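You operate a simulated robot arm through the tools that you are given. There is no shell and no other tool.

The job below is to be done with a simulated robot arm. You get a single attempt, and the scene is never put back.

Task
Start the rack's slice, then stop it with cancel before it burns.
Fine: use the outer slot, leave the dial on 6; the slice goes back into the same gap, the fifth.

Only the result counts: the job must be done as asked and must still hold three seconds after the hand-in. Knocking over, shifting, dropping, spilling or breaking anything else fails it.

Robot
A 6-joint arm with a two-finger parallel gripper, fixed in place. Base frame: the origin is on the floor under the middle of its stand, x ahead of it, y to its left, z up; the work surface is at about z = 90. Units: cm, rad, N and s.
With the tool pointing down near the work surface it reaches from about 36 to 76 cm from the base axis. Its first joint turns from -1.152 to 1.152 rad. Payload 2.45 kg.
The tool frame sits at the grasp point between the pads (the TCP): z along the fingers, y along the line on which they close. The tips reach 2.4 cm beyond it. Largest opening 6.8 cm; finger width 1.7, thickness 1; the body of the gripper, 4 by 7 cm, starts 4.1 cm behind the TCP.
Orientation is that of the tool frame in the base frame, as a unit quaternion [w, x, y, z]. With the fingers straight down and closing along the base's y, the tool's x points along the base's -x, its y along +y and its z along -z.

Tools
- The arm moves only by the tool nudge_tool. Its argument "series" is a list of rows, each a list of 6 numbers: the shift along the base's x, y, z in units of 300 mm (1.0 is 300 mm), then the turn, a rotation vector about the base's x, y, z in units of 180 degrees (1.0 is 180 degrees). In form: [[tx, ty, tz, rx, ry, rz], ...]. A call has 1 to 20 rows; each row is the pose to reach, as a shift and turn from the pose commanded when the call began. "jaw" is the finger opening in mm, from 0 to 68, set as the call begins (left out, the last holds). A call with a number of a shift or a turn outside -1 to 1 is refused whole. Rows are played at 5 a second. More than 5 cm and 0.15 rad between two rows, or a gripper value outside its range, and nothing of the call is played. A pose out of reach is approached as far as the arm can. The call stops where the force on the tool passes 90 N (or 10 N more than at its start, if that is more) or the arm is blocked; 0.2 s more then pass. Each finger travels about 10.8 cm/s and halts on what it meets, pressing with about 27 N; the grip force reading is that of the motor and also rises with nothing between the fingers. The clock runs only during rows and for 0.2 s after the last one: add rows that repeat a pose to give the fingers time. It gives the time, the measured TCP pose, the force on the tool (base axes), the opening and the grip force at its end, in the units of the frame above (readings bear some noise), with the torque about the TCP (base axes, N m) and any sound that the robot's microphone picked up.
- Cameras (640 x 400 px; columns grow to the right, rows downward): "scene" is fixed at [16.74, 40.74, 148.66]; the picture's right is [-0.79, -0.62, 0.00], its down [-0.21, 0.27, -0.94] and it looks along [0.58, -0.74, -0.35] (base axes); focal length 307 px, centre (320, 200). "wrist" rides on the gripper at [8.4, 1.1, -7.5] in the tool frame; the picture's right is [-0.13, 0.99, 0.00], its down [-0.60, -0.08, -0.79] and it looks along [-0.79, -0.10, 0.61] (tool axes); focal length 251 px, centre (320, 200). There is no depth. A picture from a camera that has moved, and an enlarged one, comes with that camera's place and axes in the base frame and with its lens.
- snapshot(camera): a new picture of that camera. No time passes.
- enlarge(camera, box): a new picture of the part [left, top, right, bottom] of that camera's present view, enlarged. No time passes.
- close_job(): hands the job in; it is judged then, once.

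Nothing tells you positions but the pictures and the camera data. Unless the task says otherwise, let go and move clear before handing in.

The tools are called as a command line: name --pt "numbers of a row" for each row, then --argument value for the rest, lists and objects as JSON in quotes. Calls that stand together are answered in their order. nudge_tool: Moves the arm, as the interface text tells. Its arguments: {"type":"object","properties":{"series":{"type":"array","items":{"type":"array","items":{"type":"number"}}},"jaw":{"type":"number"}},"required":["series"]} The other tools are called the same way: snapshot (camera) takes a picture; enlarge (camera, box) takes an enlarged picture of a part of a camera's view; close_job () hands the job in.

At the start:

```text
time: 0.0
tool_pos: [50.05, -4.33, 136.58]
tool_rot: [0.001, 0.0, 1.0, -0.001]
force: [0.5, -0.1, -0.4]
torque: [-0.02, -0.03, -0.02]
width: 6.78
grip_force: 0.0
```

scene: 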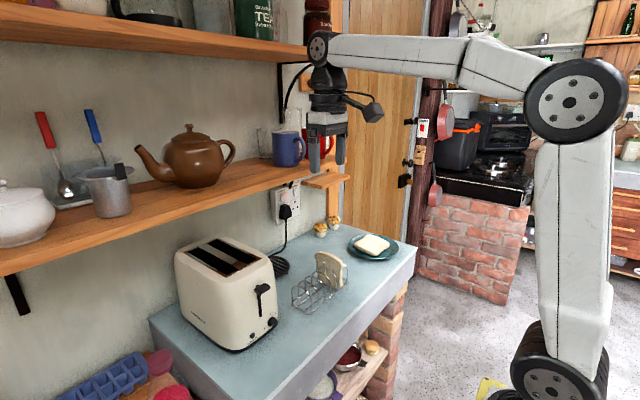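
wrist: 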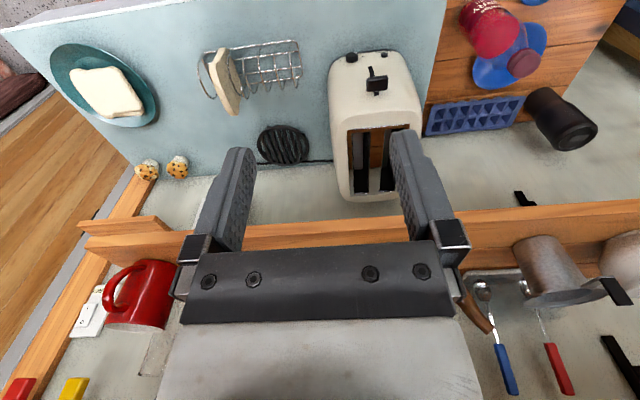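

I see a two-slot toaster on the counter with a lever and knobs at its end, a wire rack holding one slice, and a plate with another slice. I'll take closer looks before I move anything.

enlarge --camera "scene" --box '[160, 220, 300, 360]'

enlarge --camera "scene" --box '[270, 220, 430, 320]'

enlarge --camera "wrist" --box '[180, 20, 320, 130]'

enlarge --camera "wrist" --box '[310, 30, 450, 220]'

```text
2.86 times, centred on (230, 290) of scene
camera zoom: at [16.74, 40.74, 148.66], right [-0.79, -0.62, 0.0], down [-0.21, 0.27, -0.94], along [0.58, -0.74, -0.35], focal length 876 px, centre (577, -57)
```

zoom: 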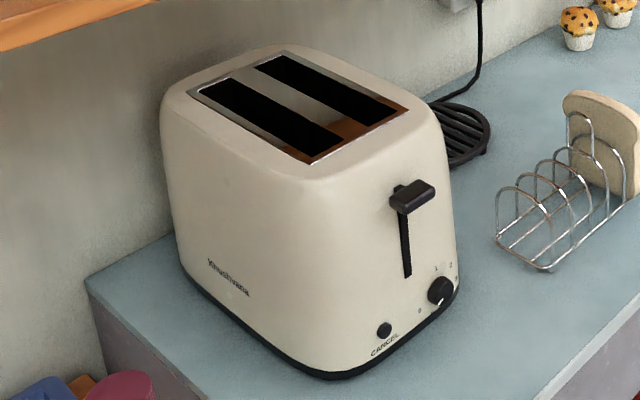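

```text
4.00 times, centred on (350, 270) of scene
camera zoom: at [16.74, 40.74, 148.66], right [-0.79, -0.62, 0.0], down [-0.21, 0.27, -0.94], along [0.58, -0.74, -0.35], focal length 1226 px, centre (200, -80)
```

zoom: 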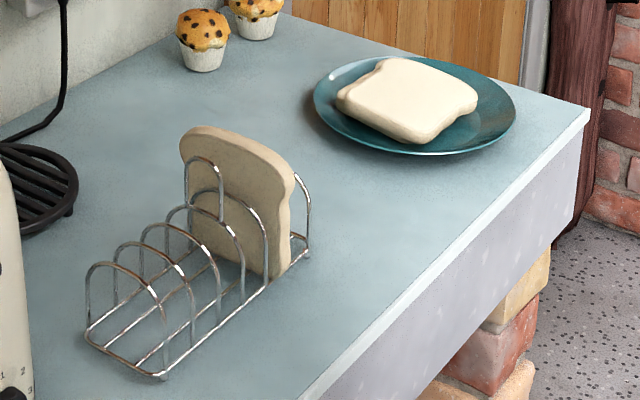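

```text
3.64 times, centred on (250, 75) of wrist
camera zoom: at [41.75, -3.25, 144.09], right [0.13, 0.99, 0.0], down [0.6, -0.08, 0.79], along [0.79, -0.1, -0.61], focal length 914 px, centre (574, 654)
```

zoom: 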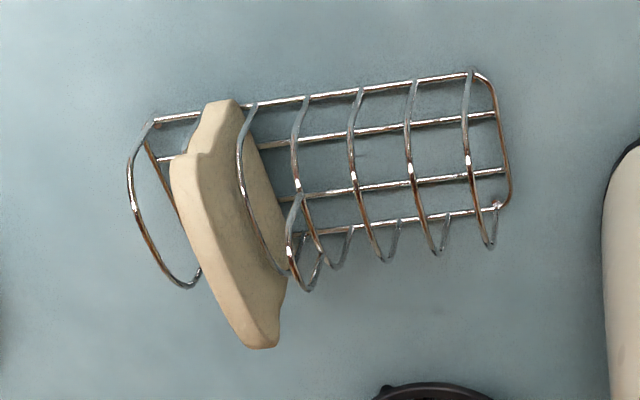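

```text
2.11 times, centred on (380, 125) of wrist
camera zoom: at [41.75, -3.25, 144.09], right [0.13, 0.99, 0.0], down [0.6, -0.08, 0.79], along [0.79, -0.1, -0.61], focal length 529 px, centre (194, 358)
```

zoom: 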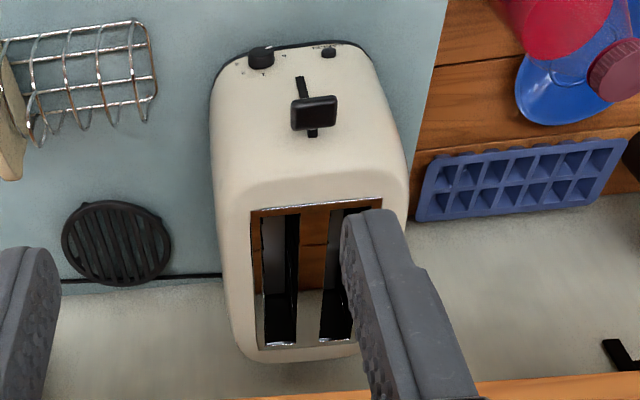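

I see the toaster's lever, dial and cancel button facing the robot, with the rack to its right (−y) and a shelf above and behind. I need to read the dial and check the socket and shelf before planning.

enlarge --camera "scene" --box '[230, 280, 290, 350]'

enlarge --camera "scene" --box '[240, 120, 350, 290]'

enlarge --camera "wrist" --box '[330, 40, 420, 110]'

enlarge --camera "scene" --box '[280, 240, 360, 320]'

```text
5.71 times, centred on (260, 315) of scene
camera zoom: at [16.74, 40.74, 148.66], right [-0.79, -0.62, 0.0], down [-0.21, 0.27, -0.94], along [0.58, -0.74, -0.35], focal length 1752 px, centre (663, -457)
```

zoom: 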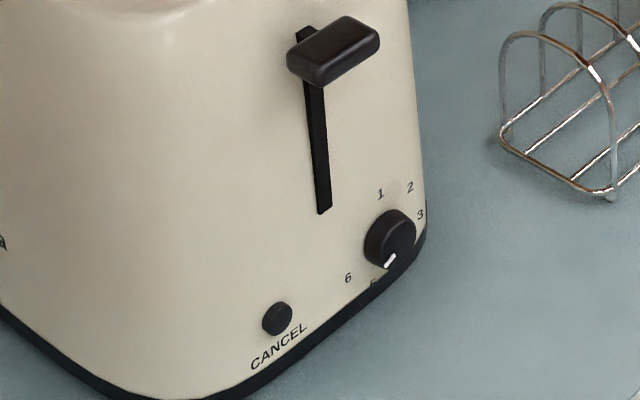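

```text
2.35 times, centred on (295, 205) of scene
camera zoom: at [16.74, 40.74, 148.66], right [-0.79, -0.62, 0.0], down [-0.21, 0.27, -0.94], along [0.58, -0.74, -0.35], focal length 721 px, centre (379, 188)
```

zoom: 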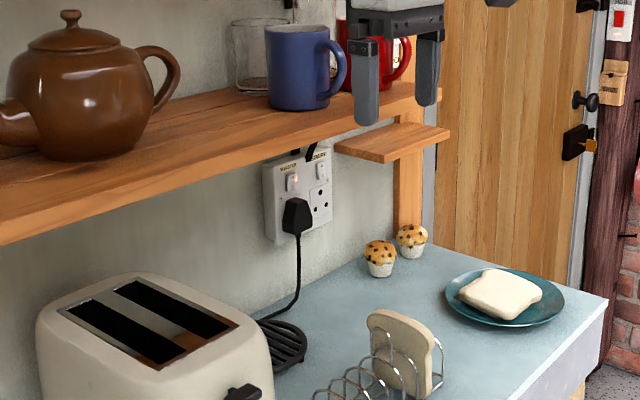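

```text
5.71 times, centred on (375, 75) of wrist
camera zoom: at [41.75, -3.25, 144.09], right [0.13, 0.99, 0.0], down [0.6, -0.08, 0.79], along [0.79, -0.1, -0.61], focal length 1437 px, centre (6, 914)
```

zoom: 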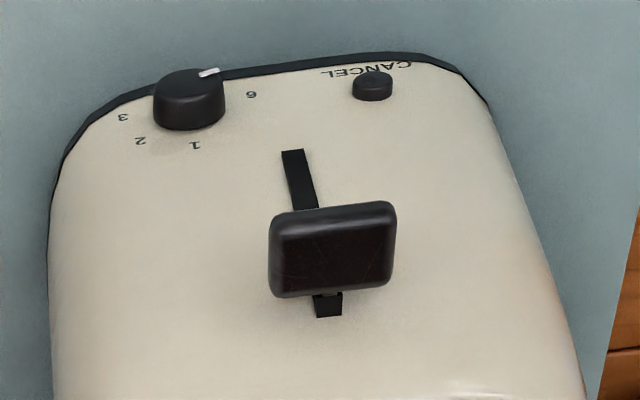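

```text
5.00 times, centred on (320, 280) of scene
camera zoom: at [16.74, 40.74, 148.66], right [-0.79, -0.62, 0.0], down [-0.21, 0.27, -0.94], along [0.58, -0.74, -0.35], focal length 1533 px, centre (320, -200)
```

zoom: 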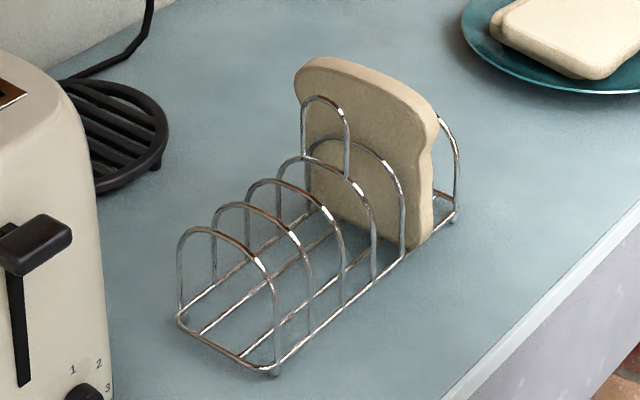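

The pointer on the dial doesn't clearly sit on 6 yet, and the outlet has two switched sockets. The toaster's slots run along x from about 69 to 87 at z≈109, under a shelf edge at around x≈68, so I want closer views of the shelf and the socket switches.

enlarge --camera "scene" --box '[265, 170, 305, 220]'

enlarge --camera "wrist" --box '[440, 180, 640, 320]'

enlarge --camera "scene" --box '[0, 100, 250, 290]'

enlarge --camera "wrist" --box '[60, 180, 260, 340]'

```text
8.00 times, centred on (285, 195) of scene
camera zoom: at [16.74, 40.74, 148.66], right [-0.79, -0.62, 0.0], down [-0.21, 0.27, -0.94], along [0.58, -0.74, -0.35], focal length 2453 px, centre (600, 240)
```

zoom: 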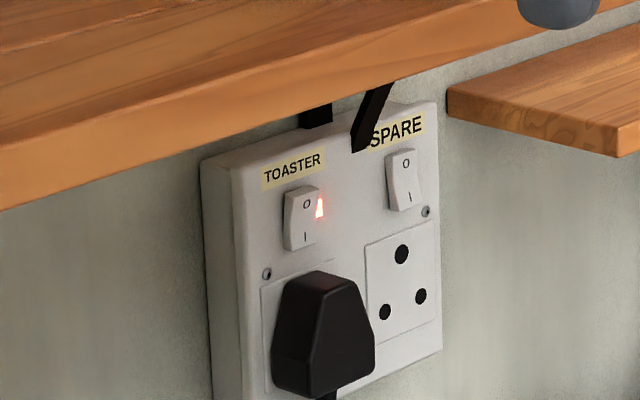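

```text
2.86 times, centred on (540, 250) of wrist
camera zoom: at [41.75, -3.25, 144.09], right [0.13, 0.99, 0.0], down [0.6, -0.08, 0.79], along [0.79, -0.1, -0.61], focal length 718 px, centre (-309, 57)
```

zoom: 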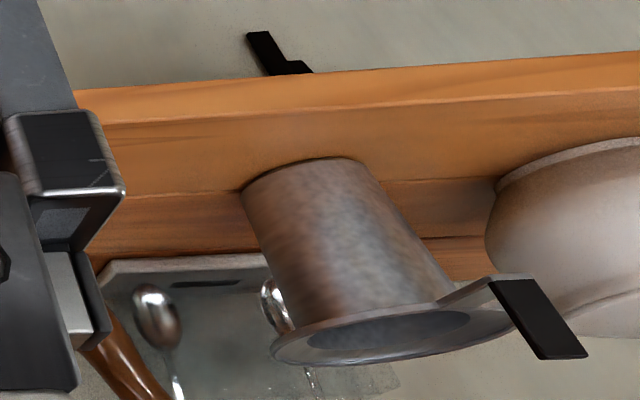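

```text
2.11 times, centred on (125, 195) of scene
camera zoom: at [16.74, 40.74, 148.66], right [-0.79, -0.62, 0.0], down [-0.21, 0.27, -0.94], along [0.58, -0.74, -0.35], focal length 646 px, centre (730, 210)
```

zoom: 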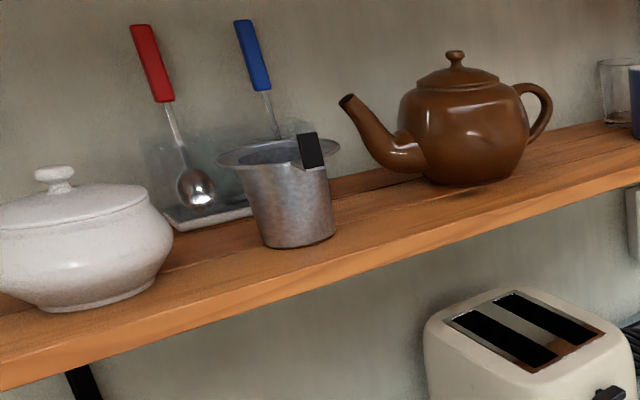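

```text
2.50 times, centred on (160, 260) of wrist
camera zoom: at [41.75, -3.25, 144.09], right [0.13, 0.99, 0.0], down [0.6, -0.08, 0.79], along [0.79, -0.1, -0.61], focal length 629 px, centre (720, 50)
```

zoom: 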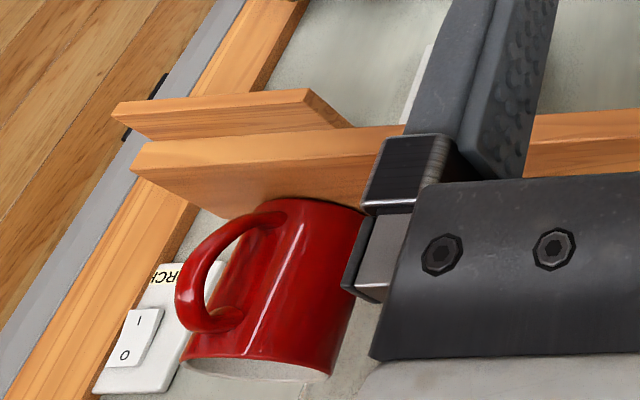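

The toaster socket is switched on (neon lit), and the slice sits in gap 5, counted from the toaster end. The dial pointer needs a proper look, so I'll lower the hand in front of the toaster to view the dial up close.

nudge_tool --pt "0.008 0.018 -0.119 0 0 0" --pt "0.016 0.036 -0.238 0 0 0" --pt "0.024 0.054 -0.357 0 0 0" --pt "0.032 0.072 -0.476 0 0 0" --pt "0.04 0.09 -0.595 0 0 0" --pt "0.048 0.108 -0.714 0 0 0" --pt "0.056 0.126 -0.833 0 0 0" --pt "0.065 0.144 -0.953 0 0 0" --pt "0.065 0.144 -0.953 0 0 0" --jaw 68

snapshot --camera "wrist"

enlarge --camera "wrist" --box '[240, 100, 440, 220]'

snapshot --camera "scene"

```text
time: 2.0
tool_pos: [51.92, 0.0, 108.16]
tool_rot: [0.001, 0.0, 1.0, -0.001]
force: [0.6, -0.2, -0.3]
torque: [0.02, 0.0, -0.01]
width: 6.79
grip_force: 0.0
```

```text
taken
camera wrist: at [43.63, 1.06, 115.59], right [0.13, 0.99, 0.0], down [0.6, -0.08, 0.79], along [0.79, -0.1, -0.61], focal length 251 px, centre (320, 200)
```

wrist: 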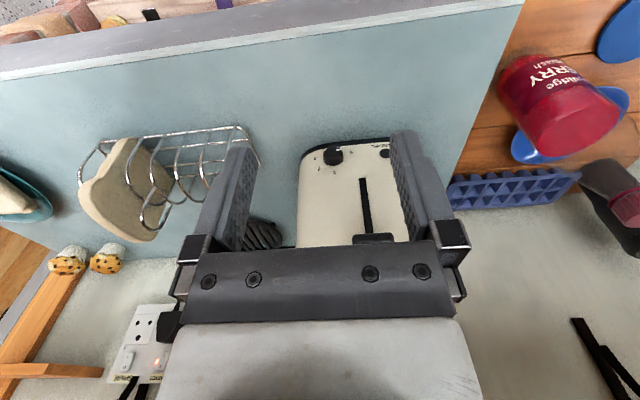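

```text
3.20 times, centred on (340, 160) of wrist
camera zoom: at [43.63, 1.06, 115.59], right [0.13, 0.99, 0.0], down [0.6, -0.08, 0.79], along [0.79, -0.1, -0.61], focal length 805 px, centre (256, 328)
```

zoom: 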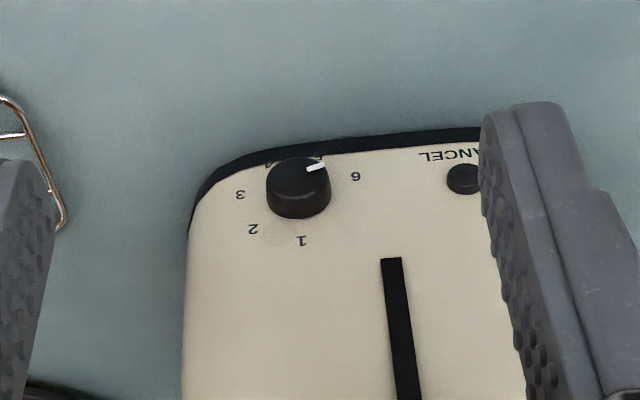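

```text
taken
```

scene: 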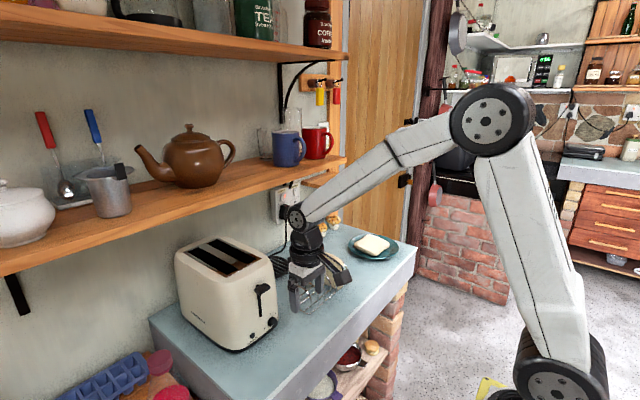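

The dial pointer now appears to lie in the direction of the 6 mark. I'll zoom in further on the dial, the rack and the slice from here.

enlarge --camera "wrist" --box '[300, 130, 380, 190]'

enlarge --camera "wrist" --box '[60, 110, 270, 250]'

enlarge --camera "scene" --box '[160, 190, 360, 360]'

```text
6.67 times, centred on (340, 160) of wrist
camera zoom: at [43.63, 1.06, 115.59], right [0.13, 0.99, 0.0], down [0.6, -0.08, 0.79], along [0.79, -0.1, -0.61], focal length 1676 px, centre (187, 467)
```

zoom: 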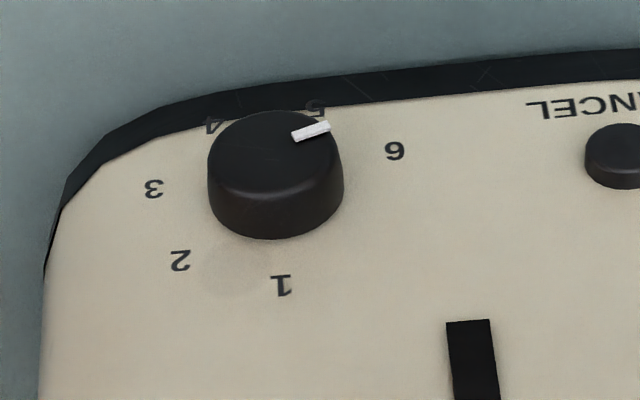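

```text
2.86 times, centred on (165, 180) of wrist
camera zoom: at [43.63, 1.06, 115.59], right [0.13, 0.99, 0.0], down [0.6, -0.08, 0.79], along [0.79, -0.1, -0.61], focal length 718 px, centre (763, 257)
```

zoom: 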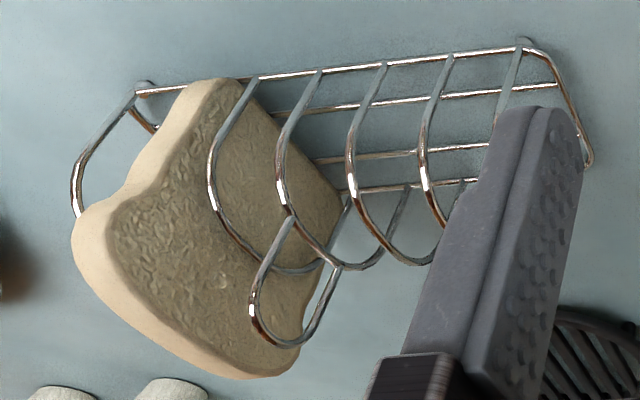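

```text
2.35 times, centred on (260, 275) of scene
camera zoom: at [16.74, 40.74, 148.66], right [-0.79, -0.62, 0.0], down [-0.21, 0.27, -0.94], along [0.58, -0.74, -0.35], focal length 721 px, centre (461, 24)
```

zoom: 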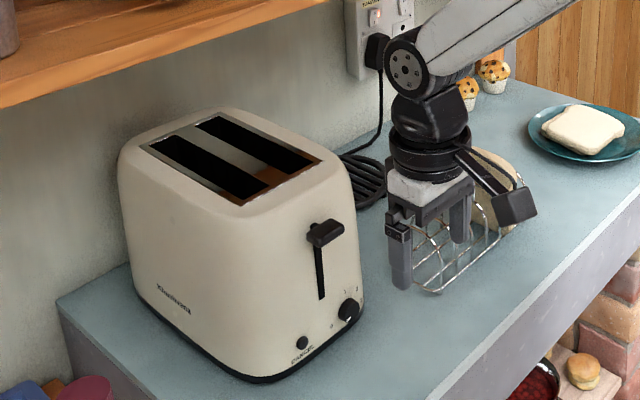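

The dial is confirmed on 6, so I won't touch it. I'll take the outer slot to be the +y one (y≈6), away from the rack. The slice stands between hoops 5 and 6 at about x 59.5–69.5, y≈−24.5, with its top at z≈101. I'll tilt the hand forward 50° so it fits under the shelf later, and move it in front of the slice.

nudge_tool --pt "0.022 -0.102 0.012 0 -0.0347 0" --pt "0.044 -0.204 0.024 0 -0.0694 0" --pt "0.066 -0.306 0.036 0 -0.1042 0" --pt "0.088 -0.408 0.048 0 -0.1389 0" --pt "0.11 -0.51 0.06 0 -0.1736 0" --pt "0.132 -0.612 0.06 0 -0.2083 0" --pt "0.154 -0.714 0.06 0 -0.2431 0" --pt "0.176 -0.817 0.06 0 -0.2778 0" --pt "0.176 -0.817 0.06 0 -0.2778 0" --jaw 50

snapshot --camera "wrist"

snapshot --camera "scene"

enlarge --camera "scene" --box '[270, 190, 430, 320]'

```text
time: 4.0
tool_pos: [57.28, -24.64, 109.88]
tool_rot: [0.425, 0.0, 0.905, 0.0]
force: [0.7, 0.8, 0.5]
torque: [0.02, 0.0, 0.01]
width: 5.0
grip_force: 0.1
```

```text
taken
camera wrist: at [46.25, -23.67, 108.18], right [0.08, 0.99, 0.1], down [-0.22, -0.08, 0.97], along [0.97, -0.1, 0.21], focal length 251 px, centre (320, 200)
```

wrist: 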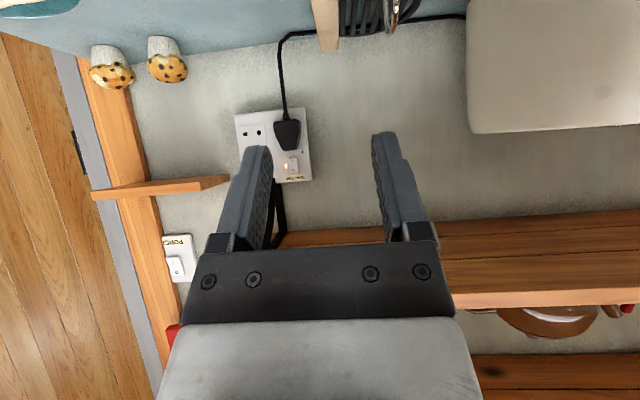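

```text
taken
```

scene: 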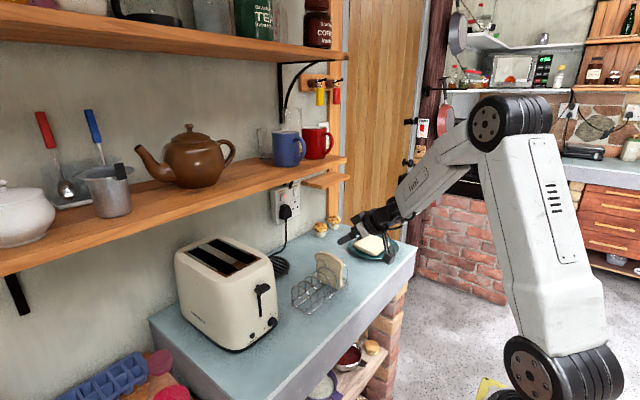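

```text
3.08 times, centred on (350, 255) of scene
camera zoom: at [16.74, 40.73, 148.66], right [-0.79, -0.62, 0.0], down [-0.21, 0.27, -0.94], along [0.58, -0.74, -0.35], focal length 943 px, centre (228, 31)
```

zoom: 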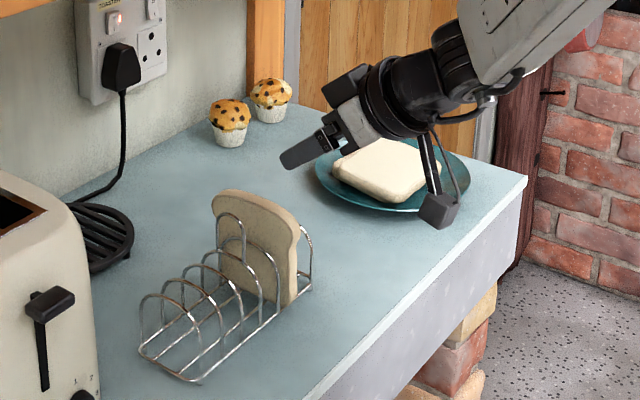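

The hand is tilted as intended and sits in front of and above the slice. I'll zoom in to locate the slice precisely before lowering the fingers around it.

enlarge --camera "scene" --box '[285, 225, 365, 315]'

enlarge --camera "wrist" --box '[220, 0, 420, 130]'

```text
4.44 times, centred on (325, 270) of scene
camera zoom: at [16.74, 40.73, 148.66], right [-0.79, -0.62, 0.0], down [-0.21, 0.27, -0.94], along [0.58, -0.74, -0.35], focal length 1363 px, centre (298, -111)
```

zoom: 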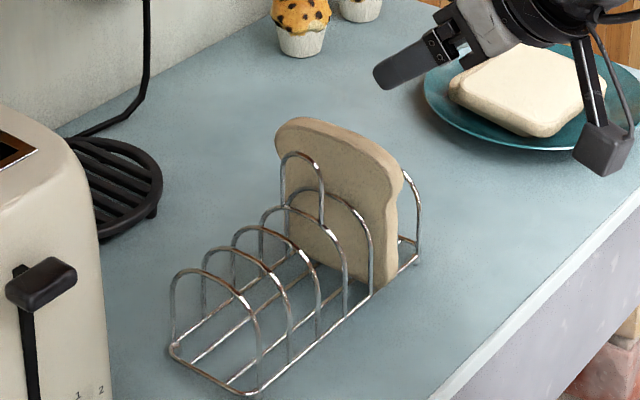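

```text
3.08 times, centred on (320, 65) of wrist
camera zoom: at [46.25, -23.67, 108.18], right [0.08, 0.99, 0.1], down [-0.22, -0.08, 0.97], along [0.97, -0.1, 0.21], focal length 774 px, centre (320, 615)
```

zoom: 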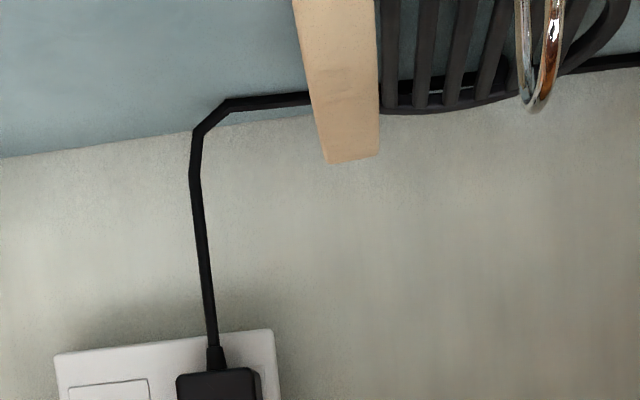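

The slice top is seen end-on at y≈−23.9, about 1.5 cm thick, spanning x≈59.3–69.1, with the rack's handle loop at y≈−20. I'll narrow the jaws to 4 cm and lower them around the near upper part of the slice, staying above the hoops.

nudge_tool --pt "0.046 0.008 -0.049 0 0 0" --pt "0.092 0.016 -0.097 0 0 0" --pt "0.1373 0.0247 -0.146 0 0 0" --pt "0.1373 0.0247 -0.2 0 0 0" --pt "0.1373 0.0247 -0.255 0 0 0" --pt "0.1373 0.0247 -0.3127 0 0 0" --pt "0.1373 0.0247 -0.3127 0 0 0" --jaw 40

snapshot --camera "wrist"

enlarge --camera "scene" --box '[285, 225, 365, 315]'

enlarge --camera "wrist" --box '[220, 80, 420, 230]'

```text
time: 5.6
tool_pos: [61.43, -23.73, 100.27]
tool_rot: [0.424, 0.0, 0.906, -0.001]
force: [-0.2, -0.2, -0.5]
torque: [0.0, -0.01, -0.03]
width: 4.0
grip_force: 0.0
```

```text
taken
camera wrist: at [50.43, -22.74, 98.8], right [0.08, 0.99, 0.1], down [-0.22, -0.08, 0.97], along [0.97, -0.1, 0.21], focal length 251 px, centre (320, 200)
```

wrist: 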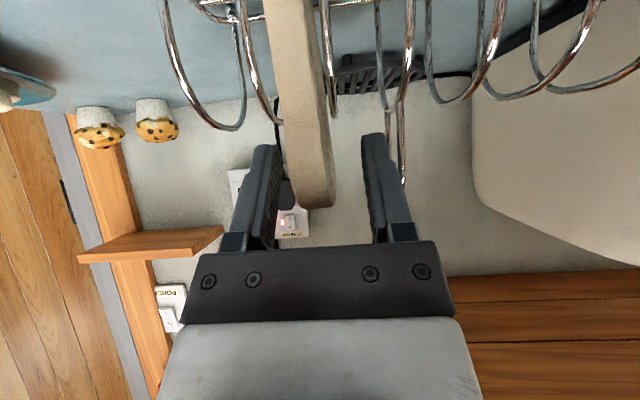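

```text
4.44 times, centred on (325, 270) of scene
camera zoom: at [16.74, 40.74, 148.66], right [-0.79, -0.62, 0.0], down [-0.21, 0.27, -0.94], along [0.58, -0.74, -0.35], focal length 1363 px, centre (298, -111)
```

zoom: 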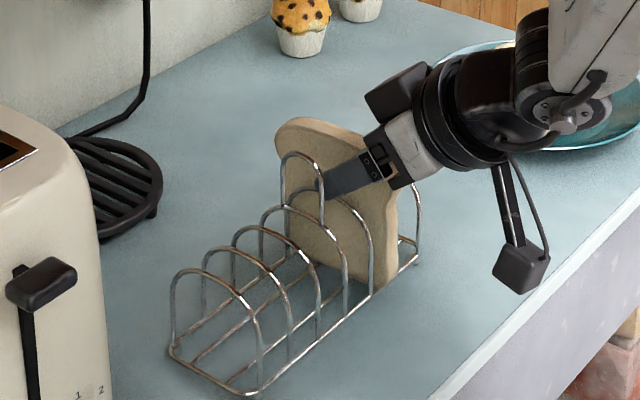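

```text
2.67 times, centred on (320, 155) of wrist
camera zoom: at [50.43, -22.74, 98.8], right [0.08, 0.99, 0.1], down [-0.22, -0.08, 0.97], along [0.97, -0.1, 0.21], focal length 670 px, centre (320, 320)
```

zoom: 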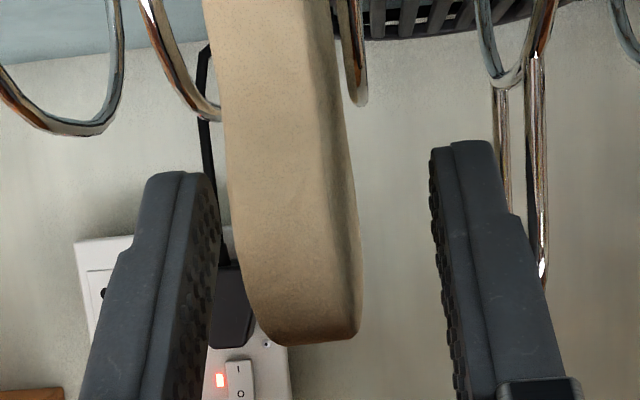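

The fingers straddle the slice cleanly, which sits about 0.35 cm toward −y of their centre. I'll shift to centre on it and close the jaws.

nudge_tool --pt "0 -0.0117 0 0 0 0" --pt "0 -0.0117 0 0 0 0"

nudge_tool --pt "0 0 0 0 0 0" --pt "0 0 0 0 0 0" --pt "0 0 0 0 0 0" --pt "0 0 0 0 0 0" --jaw 0

snapshot --camera "wrist"

enlarge --camera "scene" --box '[285, 225, 365, 315]'

```text
time: 6.2
tool_pos: [61.55, -24.03, 100.37]
tool_rot: [0.423, 0.0, 0.906, -0.001]
force: [-0.4, -0.6, -0.6]
torque: [0.0, 0.01, 0.0]
width: 4.01
grip_force: 0.1
```

```text
time: 7.2
tool_pos: [61.55, -24.17, 100.43]
tool_rot: [0.423, 0.0, 0.906, 0.0]
force: [0.5, -0.8, 0.0]
torque: [-0.02, -0.04, -0.04]
width: 1.23
grip_force: 26.8
```

```text
taken
camera wrist: at [50.43, -23.09, 98.79], right [0.08, 0.99, 0.1], down [-0.22, -0.08, 0.97], along [0.97, -0.1, 0.21], focal length 251 px, centre (320, 200)
```

wrist: 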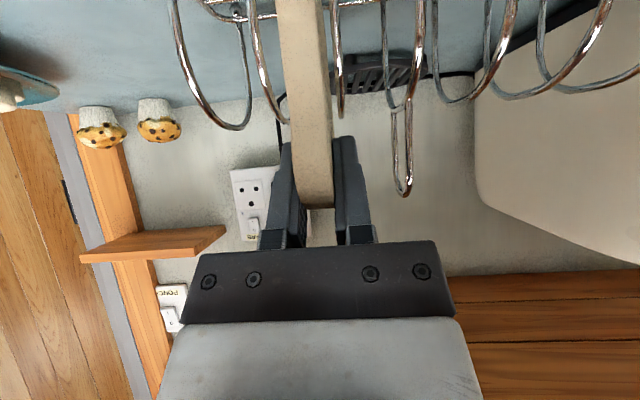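

```text
4.44 times, centred on (325, 270) of scene
camera zoom: at [16.73, 40.74, 148.66], right [-0.79, -0.62, 0.0], down [-0.21, 0.27, -0.94], along [0.58, -0.74, -0.35], focal length 1363 px, centre (298, -111)
```

zoom: 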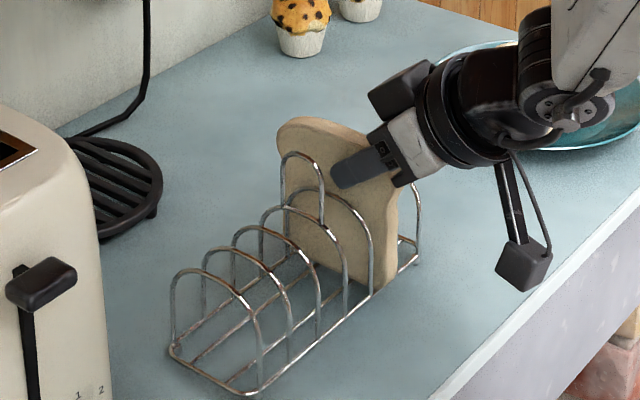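

The slice is gripped (1.23 cm thick under 26.8 N) and the rack hasn't moved. I'll lift it straight up slowly and check that the rack stays put.

nudge_tool --pt "0 -0.003 0.03 0 0 0" --pt "0 -0.003 0.07 0 0 0" --pt "0 -0.003 0.12 0 0 0" --pt "0 -0.003 0.18 0 0 0" --pt "0 -0.003 0.26 0 0 0" --pt "0 -0.003 0.35 0 0 0" --pt "0 -0.003 0.44 0 0 0" --pt "0 -0.003 0.54 0 0 0" --pt "0 -0.003 0.65 0 0 0" --pt "0 -0.003 0.65 0 0 0"

snapshot --camera "wrist"

snapshot --camera "scene"

enlarge --camera "scene" --box '[270, 190, 400, 320]'

```text
time: 9.4
tool_pos: [61.33, -24.14, 120.07]
tool_rot: [0.424, 0.001, 0.906, -0.001]
force: [0.3, -0.2, 1.4]
torque: [-0.01, 0.01, 0.01]
width: 1.23
grip_force: 26.8
```

```text
taken
camera wrist: at [50.3, -23.04, 118.39], right [0.08, 0.99, 0.1], down [-0.22, -0.08, 0.97], along [0.97, -0.1, 0.21], focal length 251 px, centre (320, 200)
```

wrist: 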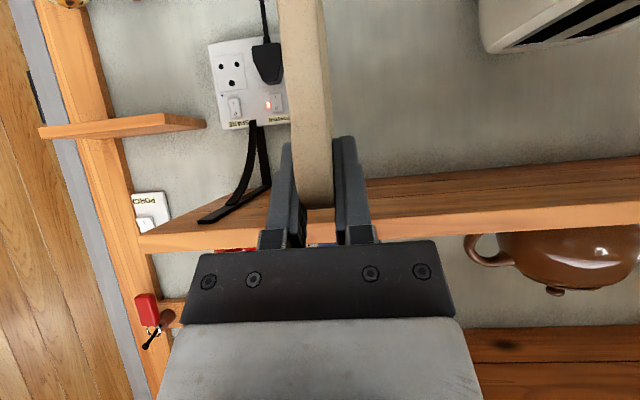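

```text
taken
```

scene: 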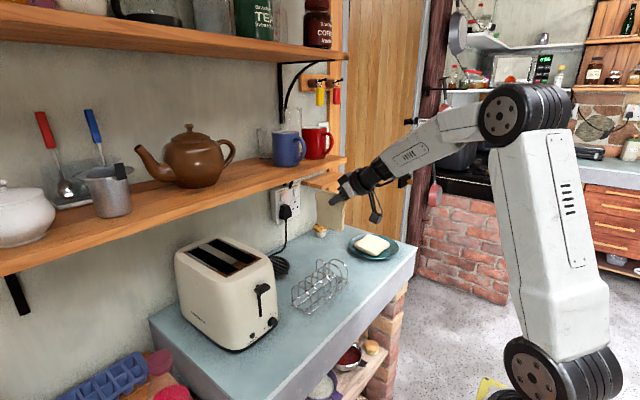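

```text
3.08 times, centred on (335, 255) of scene
camera zoom: at [16.74, 40.74, 148.66], right [-0.79, -0.62, 0.0], down [-0.21, 0.27, -0.94], along [0.58, -0.74, -0.35], focal length 943 px, centre (274, 31)
```

zoom: 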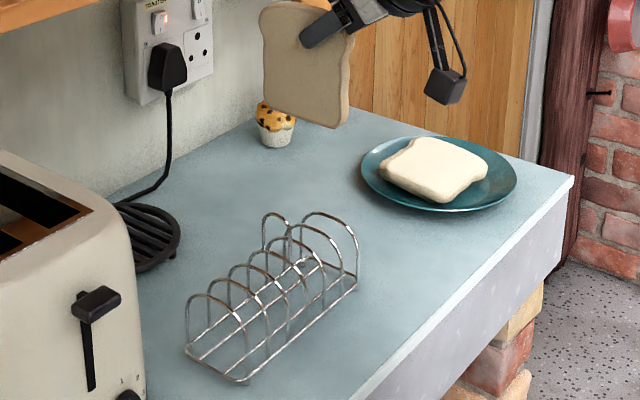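

The slice came out and the rack stayed in place. I'll look at the empty rack and the toaster's slots from here.

enlarge --camera "scene" --box '[285, 245, 355, 320]'

enlarge --camera "wrist" --box '[460, 0, 640, 80]'

enlarge --camera "scene" --box '[165, 225, 285, 325]'

```text
5.33 times, centred on (320, 282) of scene
camera zoom: at [16.74, 40.74, 148.66], right [-0.79, -0.62, 0.0], down [-0.21, 0.27, -0.94], along [0.58, -0.74, -0.35], focal length 1635 px, centre (320, -240)
```

zoom: 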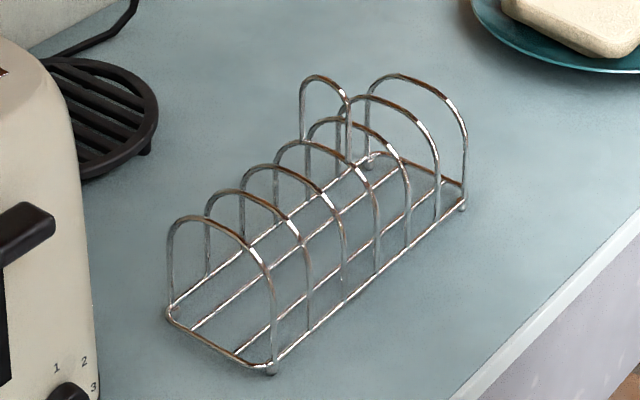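

```text
3.56 times, centred on (550, 40) of wrist
camera zoom: at [50.3, -23.04, 118.39], right [0.08, 0.99, 0.1], down [-0.22, -0.08, 0.97], along [0.97, -0.1, 0.21], focal length 894 px, centre (-498, 769)
```

zoom: 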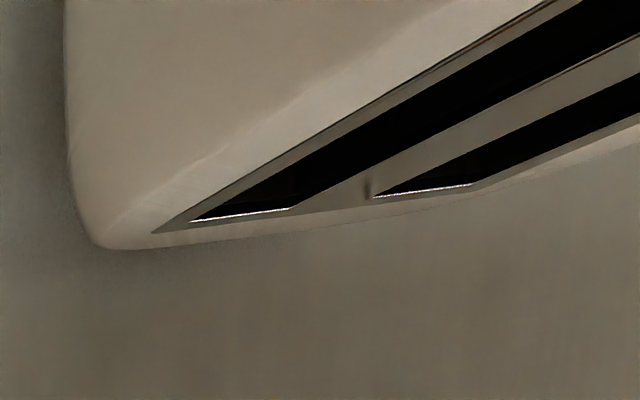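

```text
4.00 times, centred on (225, 275) of scene
camera zoom: at [16.74, 40.74, 148.66], right [-0.79, -0.62, 0.0], down [-0.21, 0.27, -0.94], along [0.58, -0.74, -0.35], focal length 1226 px, centre (700, -100)
```

zoom: 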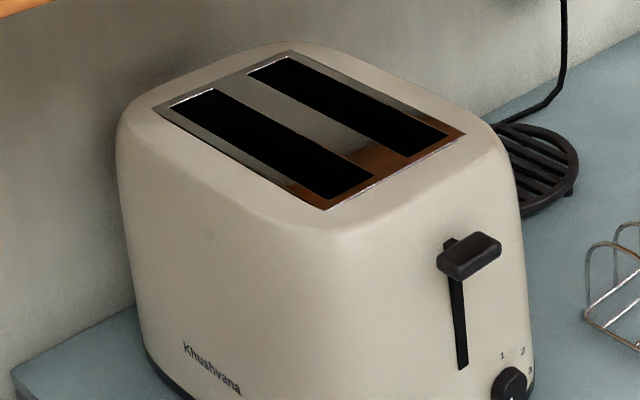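

The outer slot spans about y 4.6–7.4 and x 69.1–85.5 at z≈109, so its centre is y≈6.0. I'll carry the slice across at a safe height, keeping it in front of the shelf.

nudge_tool --pt "0 0.06 0.01 0 0 0" --pt "0 0.17 0.02 0 0 0" --pt "0 0.29 0.03 0 0 0" --pt "0 0.41 0.03 0 0 0" --pt "0 0.53 0.03 0 0 0" --pt "0 0.65 0.03 0 0 0" --pt "0 0.77 0.03 0 0 0" --pt "0 0.88 0.03 0 0 0" --pt "0 0.96 0.03 0 0 0" --pt "0 0.998 0.03 0 0 0" --pt "0 0.998 0.03 0 0 0"

snapshot --camera "wrist"

snapshot --camera "scene"

enlarge --camera "scene" --box '[150, 160, 310, 340]'

```text
time: 11.8
tool_pos: [61.35, 5.83, 120.91]
tool_rot: [0.423, 0.0, 0.906, 0.0]
force: [-0.4, 0.9, -1.2]
torque: [0.0, 0.0, 0.03]
width: 1.24
grip_force: 26.4
```

```text
taken
camera wrist: at [50.23, 6.79, 119.19], right [0.08, 0.99, 0.1], down [-0.22, -0.08, 0.97], along [0.97, -0.1, 0.21], focal length 251 px, centre (320, 200)
```

wrist: 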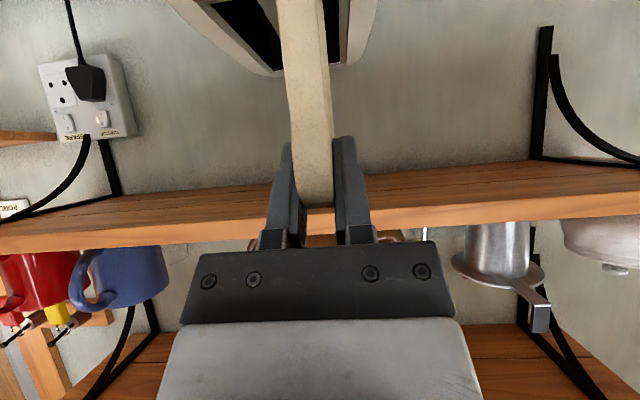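

```text
taken
```

scene: 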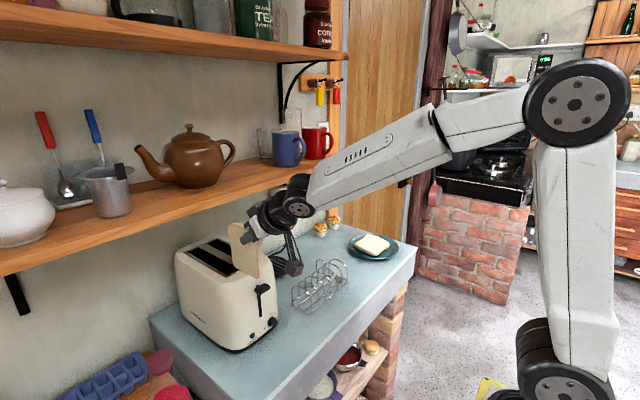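

```text
2.22 times, centred on (230, 250) of scene
camera zoom: at [16.74, 40.74, 148.66], right [-0.79, -0.62, 0.0], down [-0.21, 0.27, -0.94], along [0.58, -0.74, -0.35], focal length 681 px, centre (520, 89)
```

zoom: 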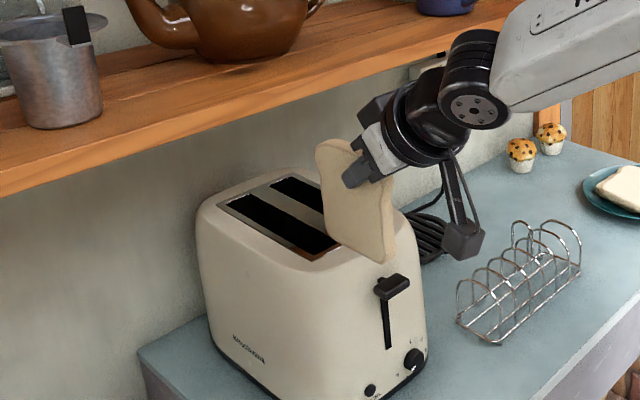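

The slice hangs over the front of the toaster, lined up near the outer slot. Before going under the shelf I'll check the gripper's outline against it.

enlarge --camera "scene" --box '[220, 165, 320, 265]'

enlarge --camera "wrist" --box '[200, 0, 440, 160]'

```text
4.00 times, centred on (270, 215) of scene
camera zoom: at [16.74, 40.74, 148.66], right [-0.79, -0.62, 0.0], down [-0.21, 0.27, -0.94], along [0.58, -0.74, -0.35], focal length 1226 px, centre (520, 140)
```

zoom: 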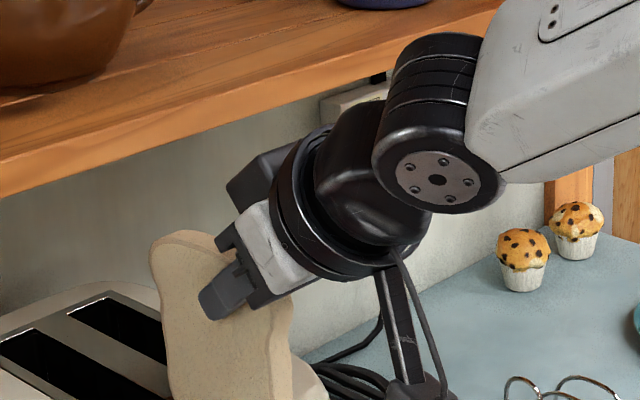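

```text
2.50 times, centred on (320, 80) of wrist
camera zoom: at [50.23, 6.79, 119.19], right [0.08, 0.99, 0.1], down [-0.22, -0.08, 0.97], along [0.97, -0.1, 0.21], focal length 629 px, centre (320, 500)
```

zoom: 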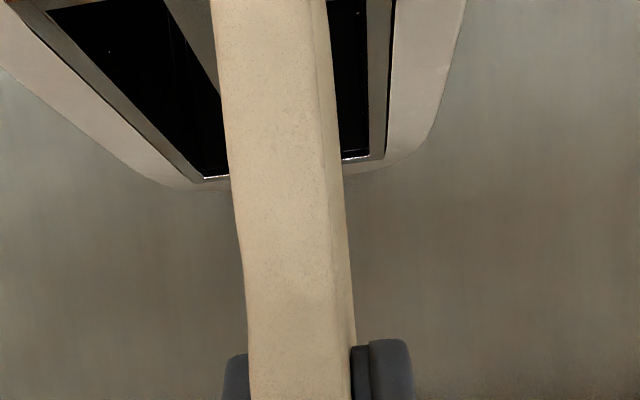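

There is a block on the upper side of the gripper body that could come close to the shelf. I'll zoom in to size it before advancing.

enlarge --camera "scene" --box '[240, 185, 300, 245]'

```text
6.67 times, centred on (270, 215) of scene
camera zoom: at [16.74, 40.74, 148.66], right [-0.79, -0.62, 0.0], down [-0.21, 0.27, -0.94], along [0.58, -0.74, -0.35], focal length 2044 px, centre (653, 100)
```

zoom: 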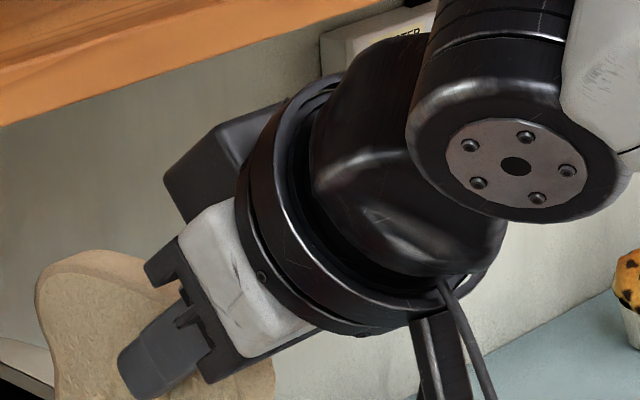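

The slot's +y edge is at y≈7.5 and the shelf's lower front edge at about (x 71.2, z 125). The motor block on the gripper would come too close to it when level, so I'll pitch the slice up another 20°, enter with its near bottom corner first, and level it as it sinks.

nudge_tool --pt "0 0.004 0 0 -0.037 0" --pt "0 0.007 0 0 -0.074 0" --pt "0 0.007 0 0 -0.1111 0" --pt "0 0.007 0 0 -0.1111 0"

enlarge --camera "scene" --box '[150, 160, 310, 340]'

snapshot --camera "wrist"

```text
time: 12.8
tool_pos: [61.27, 5.02, 120.5]
tool_rot: [0.565, 0.066, 0.822, 0.014]
force: [0.5, 1.3, 0.5]
torque: [-0.06, 0.01, -0.07]
width: 1.2
grip_force: 27.5
out of reach, approached as far as the arm can: row 2
```

```text
2.22 times, centred on (230, 250) of scene
camera zoom: at [16.74, 40.74, 148.66], right [-0.79, -0.62, 0.0], down [-0.21, 0.27, -0.94], along [0.58, -0.74, -0.35], focal length 681 px, centre (520, 89)
```

zoom: 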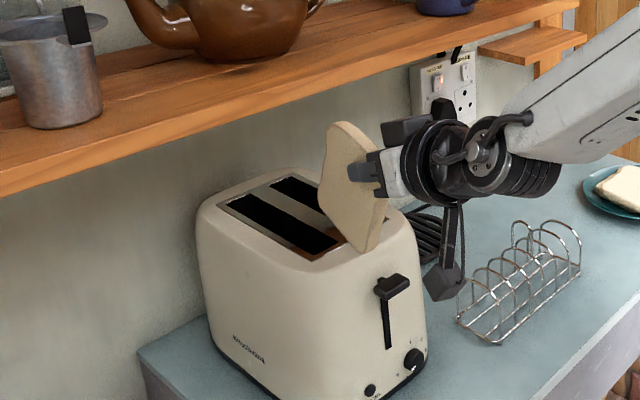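

```text
taken
camera wrist: at [51.5, 7.46, 115.47], right [0.14, 0.97, 0.22], down [-0.53, -0.11, 0.84], along [0.83, -0.23, 0.5], focal length 251 px, centre (320, 200)
```

wrist: 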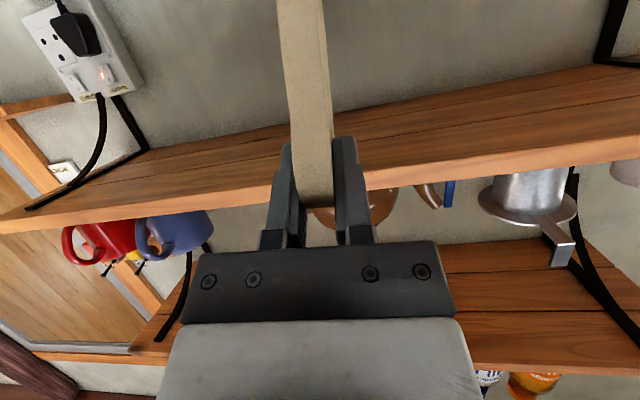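

The arm reported a pose out of reach there: the tool is nearly in line with the forearm, so the wrist came up twisted. I'll hold for a moment to see whether it settles before backing off to less pitch.

nudge_tool --pt "0 0 0 0 0 0" --pt "0 0 0 0 0 0" --pt "0 0 0 0 0 0"

enlarge --camera "scene" --box '[190, 160, 350, 280]'

```text
time: 13.6
tool_pos: [61.48, 5.93, 120.86]
tool_rot: [0.573, 0.001, 0.819, -0.001]
force: [-0.5, 0.4, -0.2]
torque: [-0.03, 0.01, -0.01]
width: 1.22
grip_force: 26.5
```

```text
3.33 times, centred on (270, 220) of scene
camera zoom: at [16.74, 40.74, 148.66], right [-0.79, -0.62, 0.0], down [-0.21, 0.27, -0.94], along [0.58, -0.74, -0.35], focal length 1022 px, centre (487, 133)
```

zoom: 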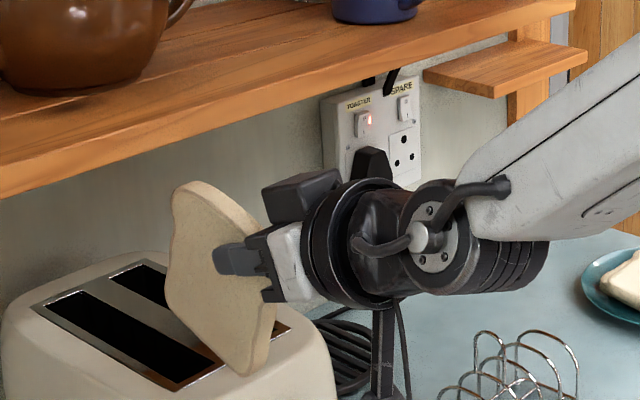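

It settled exactly at 70° pitch with the wrist rolled over. For the slot I prefer to stay on the original wrist side, so I'll ease the pitch back to 50° in small steps here in free air.

nudge_tool --pt "-0.005 0 0.01 0 0.0055 0" --pt "-0.01 0 0.02 0 0.011 0" --pt "-0.02 0 0.03 0 0.0165 0" --pt "-0.03 0 0.03 0 0.022 0" --pt "-0.04 0 0.03 0 0.0278 0" --pt "-0.05 0 0.03 0 0.0333 0" --pt "-0.05 0 0.03 0 0.0389 0" --pt "-0.05 0 0.03 0 0.0444 0" --pt "-0.05 0 0.03 0 0.05 0" --pt "-0.05 0 0.03 0 0.0555 0" --pt "-0.05 0 0.03 0 0.0611 0" --pt "-0.05 0 0.03 0 0.0667 0" --pt "-0.05 0 0.03 0 0.0722 0" --pt "-0.05 0 0.03 0 0.0778 0" --pt "-0.05 0 0.03 0 0.0833 0" --pt "-0.05 0 0.03 0 0.0889 0" --pt "-0.05 0 0.03 0 0.0944 0" --pt "-0.05 0 0.03 0 0.1 0" --pt "-0.05 0 0.03 0 0.1055 0" --pt "-0.05 0 0.03 0 0.1111 0"

enlarge --camera "scene" --box '[150, 160, 350, 320]'

snapshot --camera "wrist"

```text
time: 17.8
tool_pos: [59.9, 5.92, 121.92]
tool_rot: [0.423, 0.0, 0.906, -0.001]
force: [0.0, -0.5, 0.0]
torque: [-0.05, 0.01, 0.02]
width: 1.23
grip_force: 26.3
```

```text
2.50 times, centred on (250, 240) of scene
camera zoom: at [16.74, 40.74, 148.66], right [-0.79, -0.62, 0.0], down [-0.21, 0.27, -0.94], along [0.58, -0.74, -0.35], focal length 766 px, centre (495, 100)
```

zoom: 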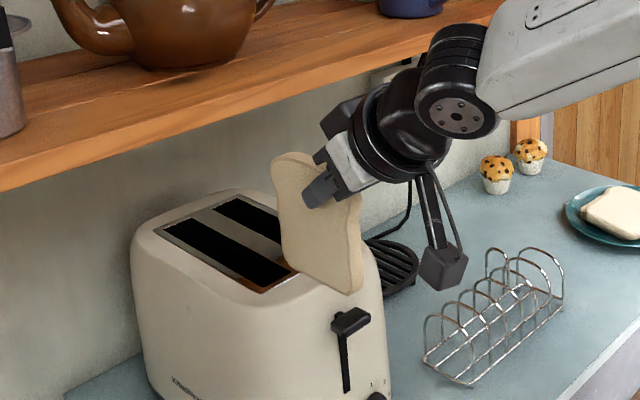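

```text
taken
camera wrist: at [48.87, 7.02, 120.1], right [0.08, 0.99, 0.1], down [-0.22, -0.08, 0.97], along [0.97, -0.1, 0.21], focal length 251 px, centre (320, 200)
```

wrist: 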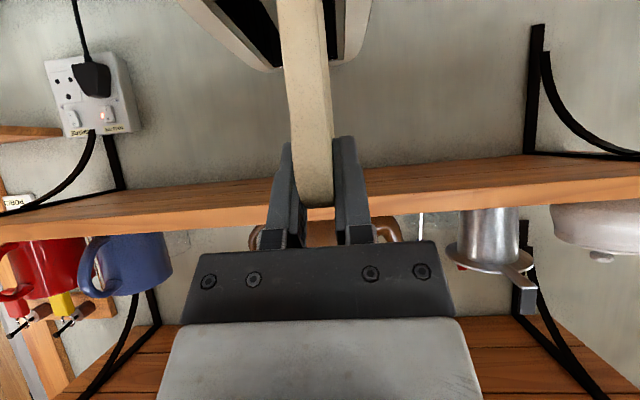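

Back at 50° pitch on the original wrist side with the slice still held firmly. I'll check its side-to-side alignment with the outer slot.

enlarge --camera "wrist" --box '[230, 0, 390, 100]'

enlarge --camera "scene" --box '[190, 210, 300, 290]'

```text
4.00 times, centred on (310, 50) of wrist
camera zoom: at [48.87, 7.02, 120.1], right [0.08, 0.99, 0.1], down [-0.22, -0.08, 0.97], along [0.97, -0.1, 0.21], focal length 1006 px, centre (360, 800)
```

zoom: 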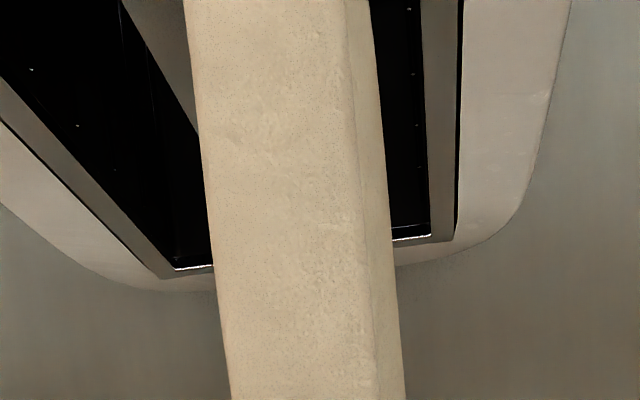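

```text
5.00 times, centred on (245, 250) of scene
camera zoom: at [16.74, 40.74, 148.66], right [-0.79, -0.62, 0.0], down [-0.21, 0.27, -0.94], along [0.58, -0.74, -0.35], focal length 1533 px, centre (695, -50)
```

zoom: 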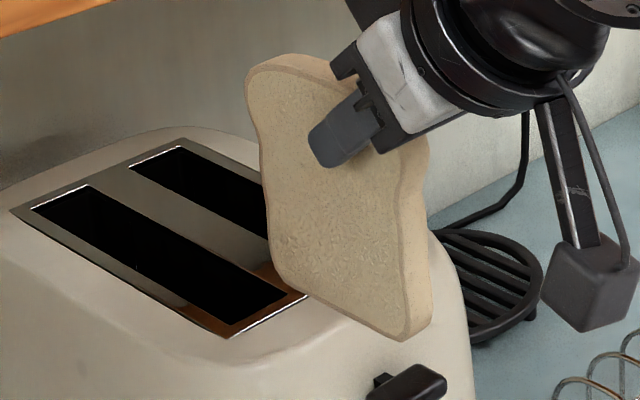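

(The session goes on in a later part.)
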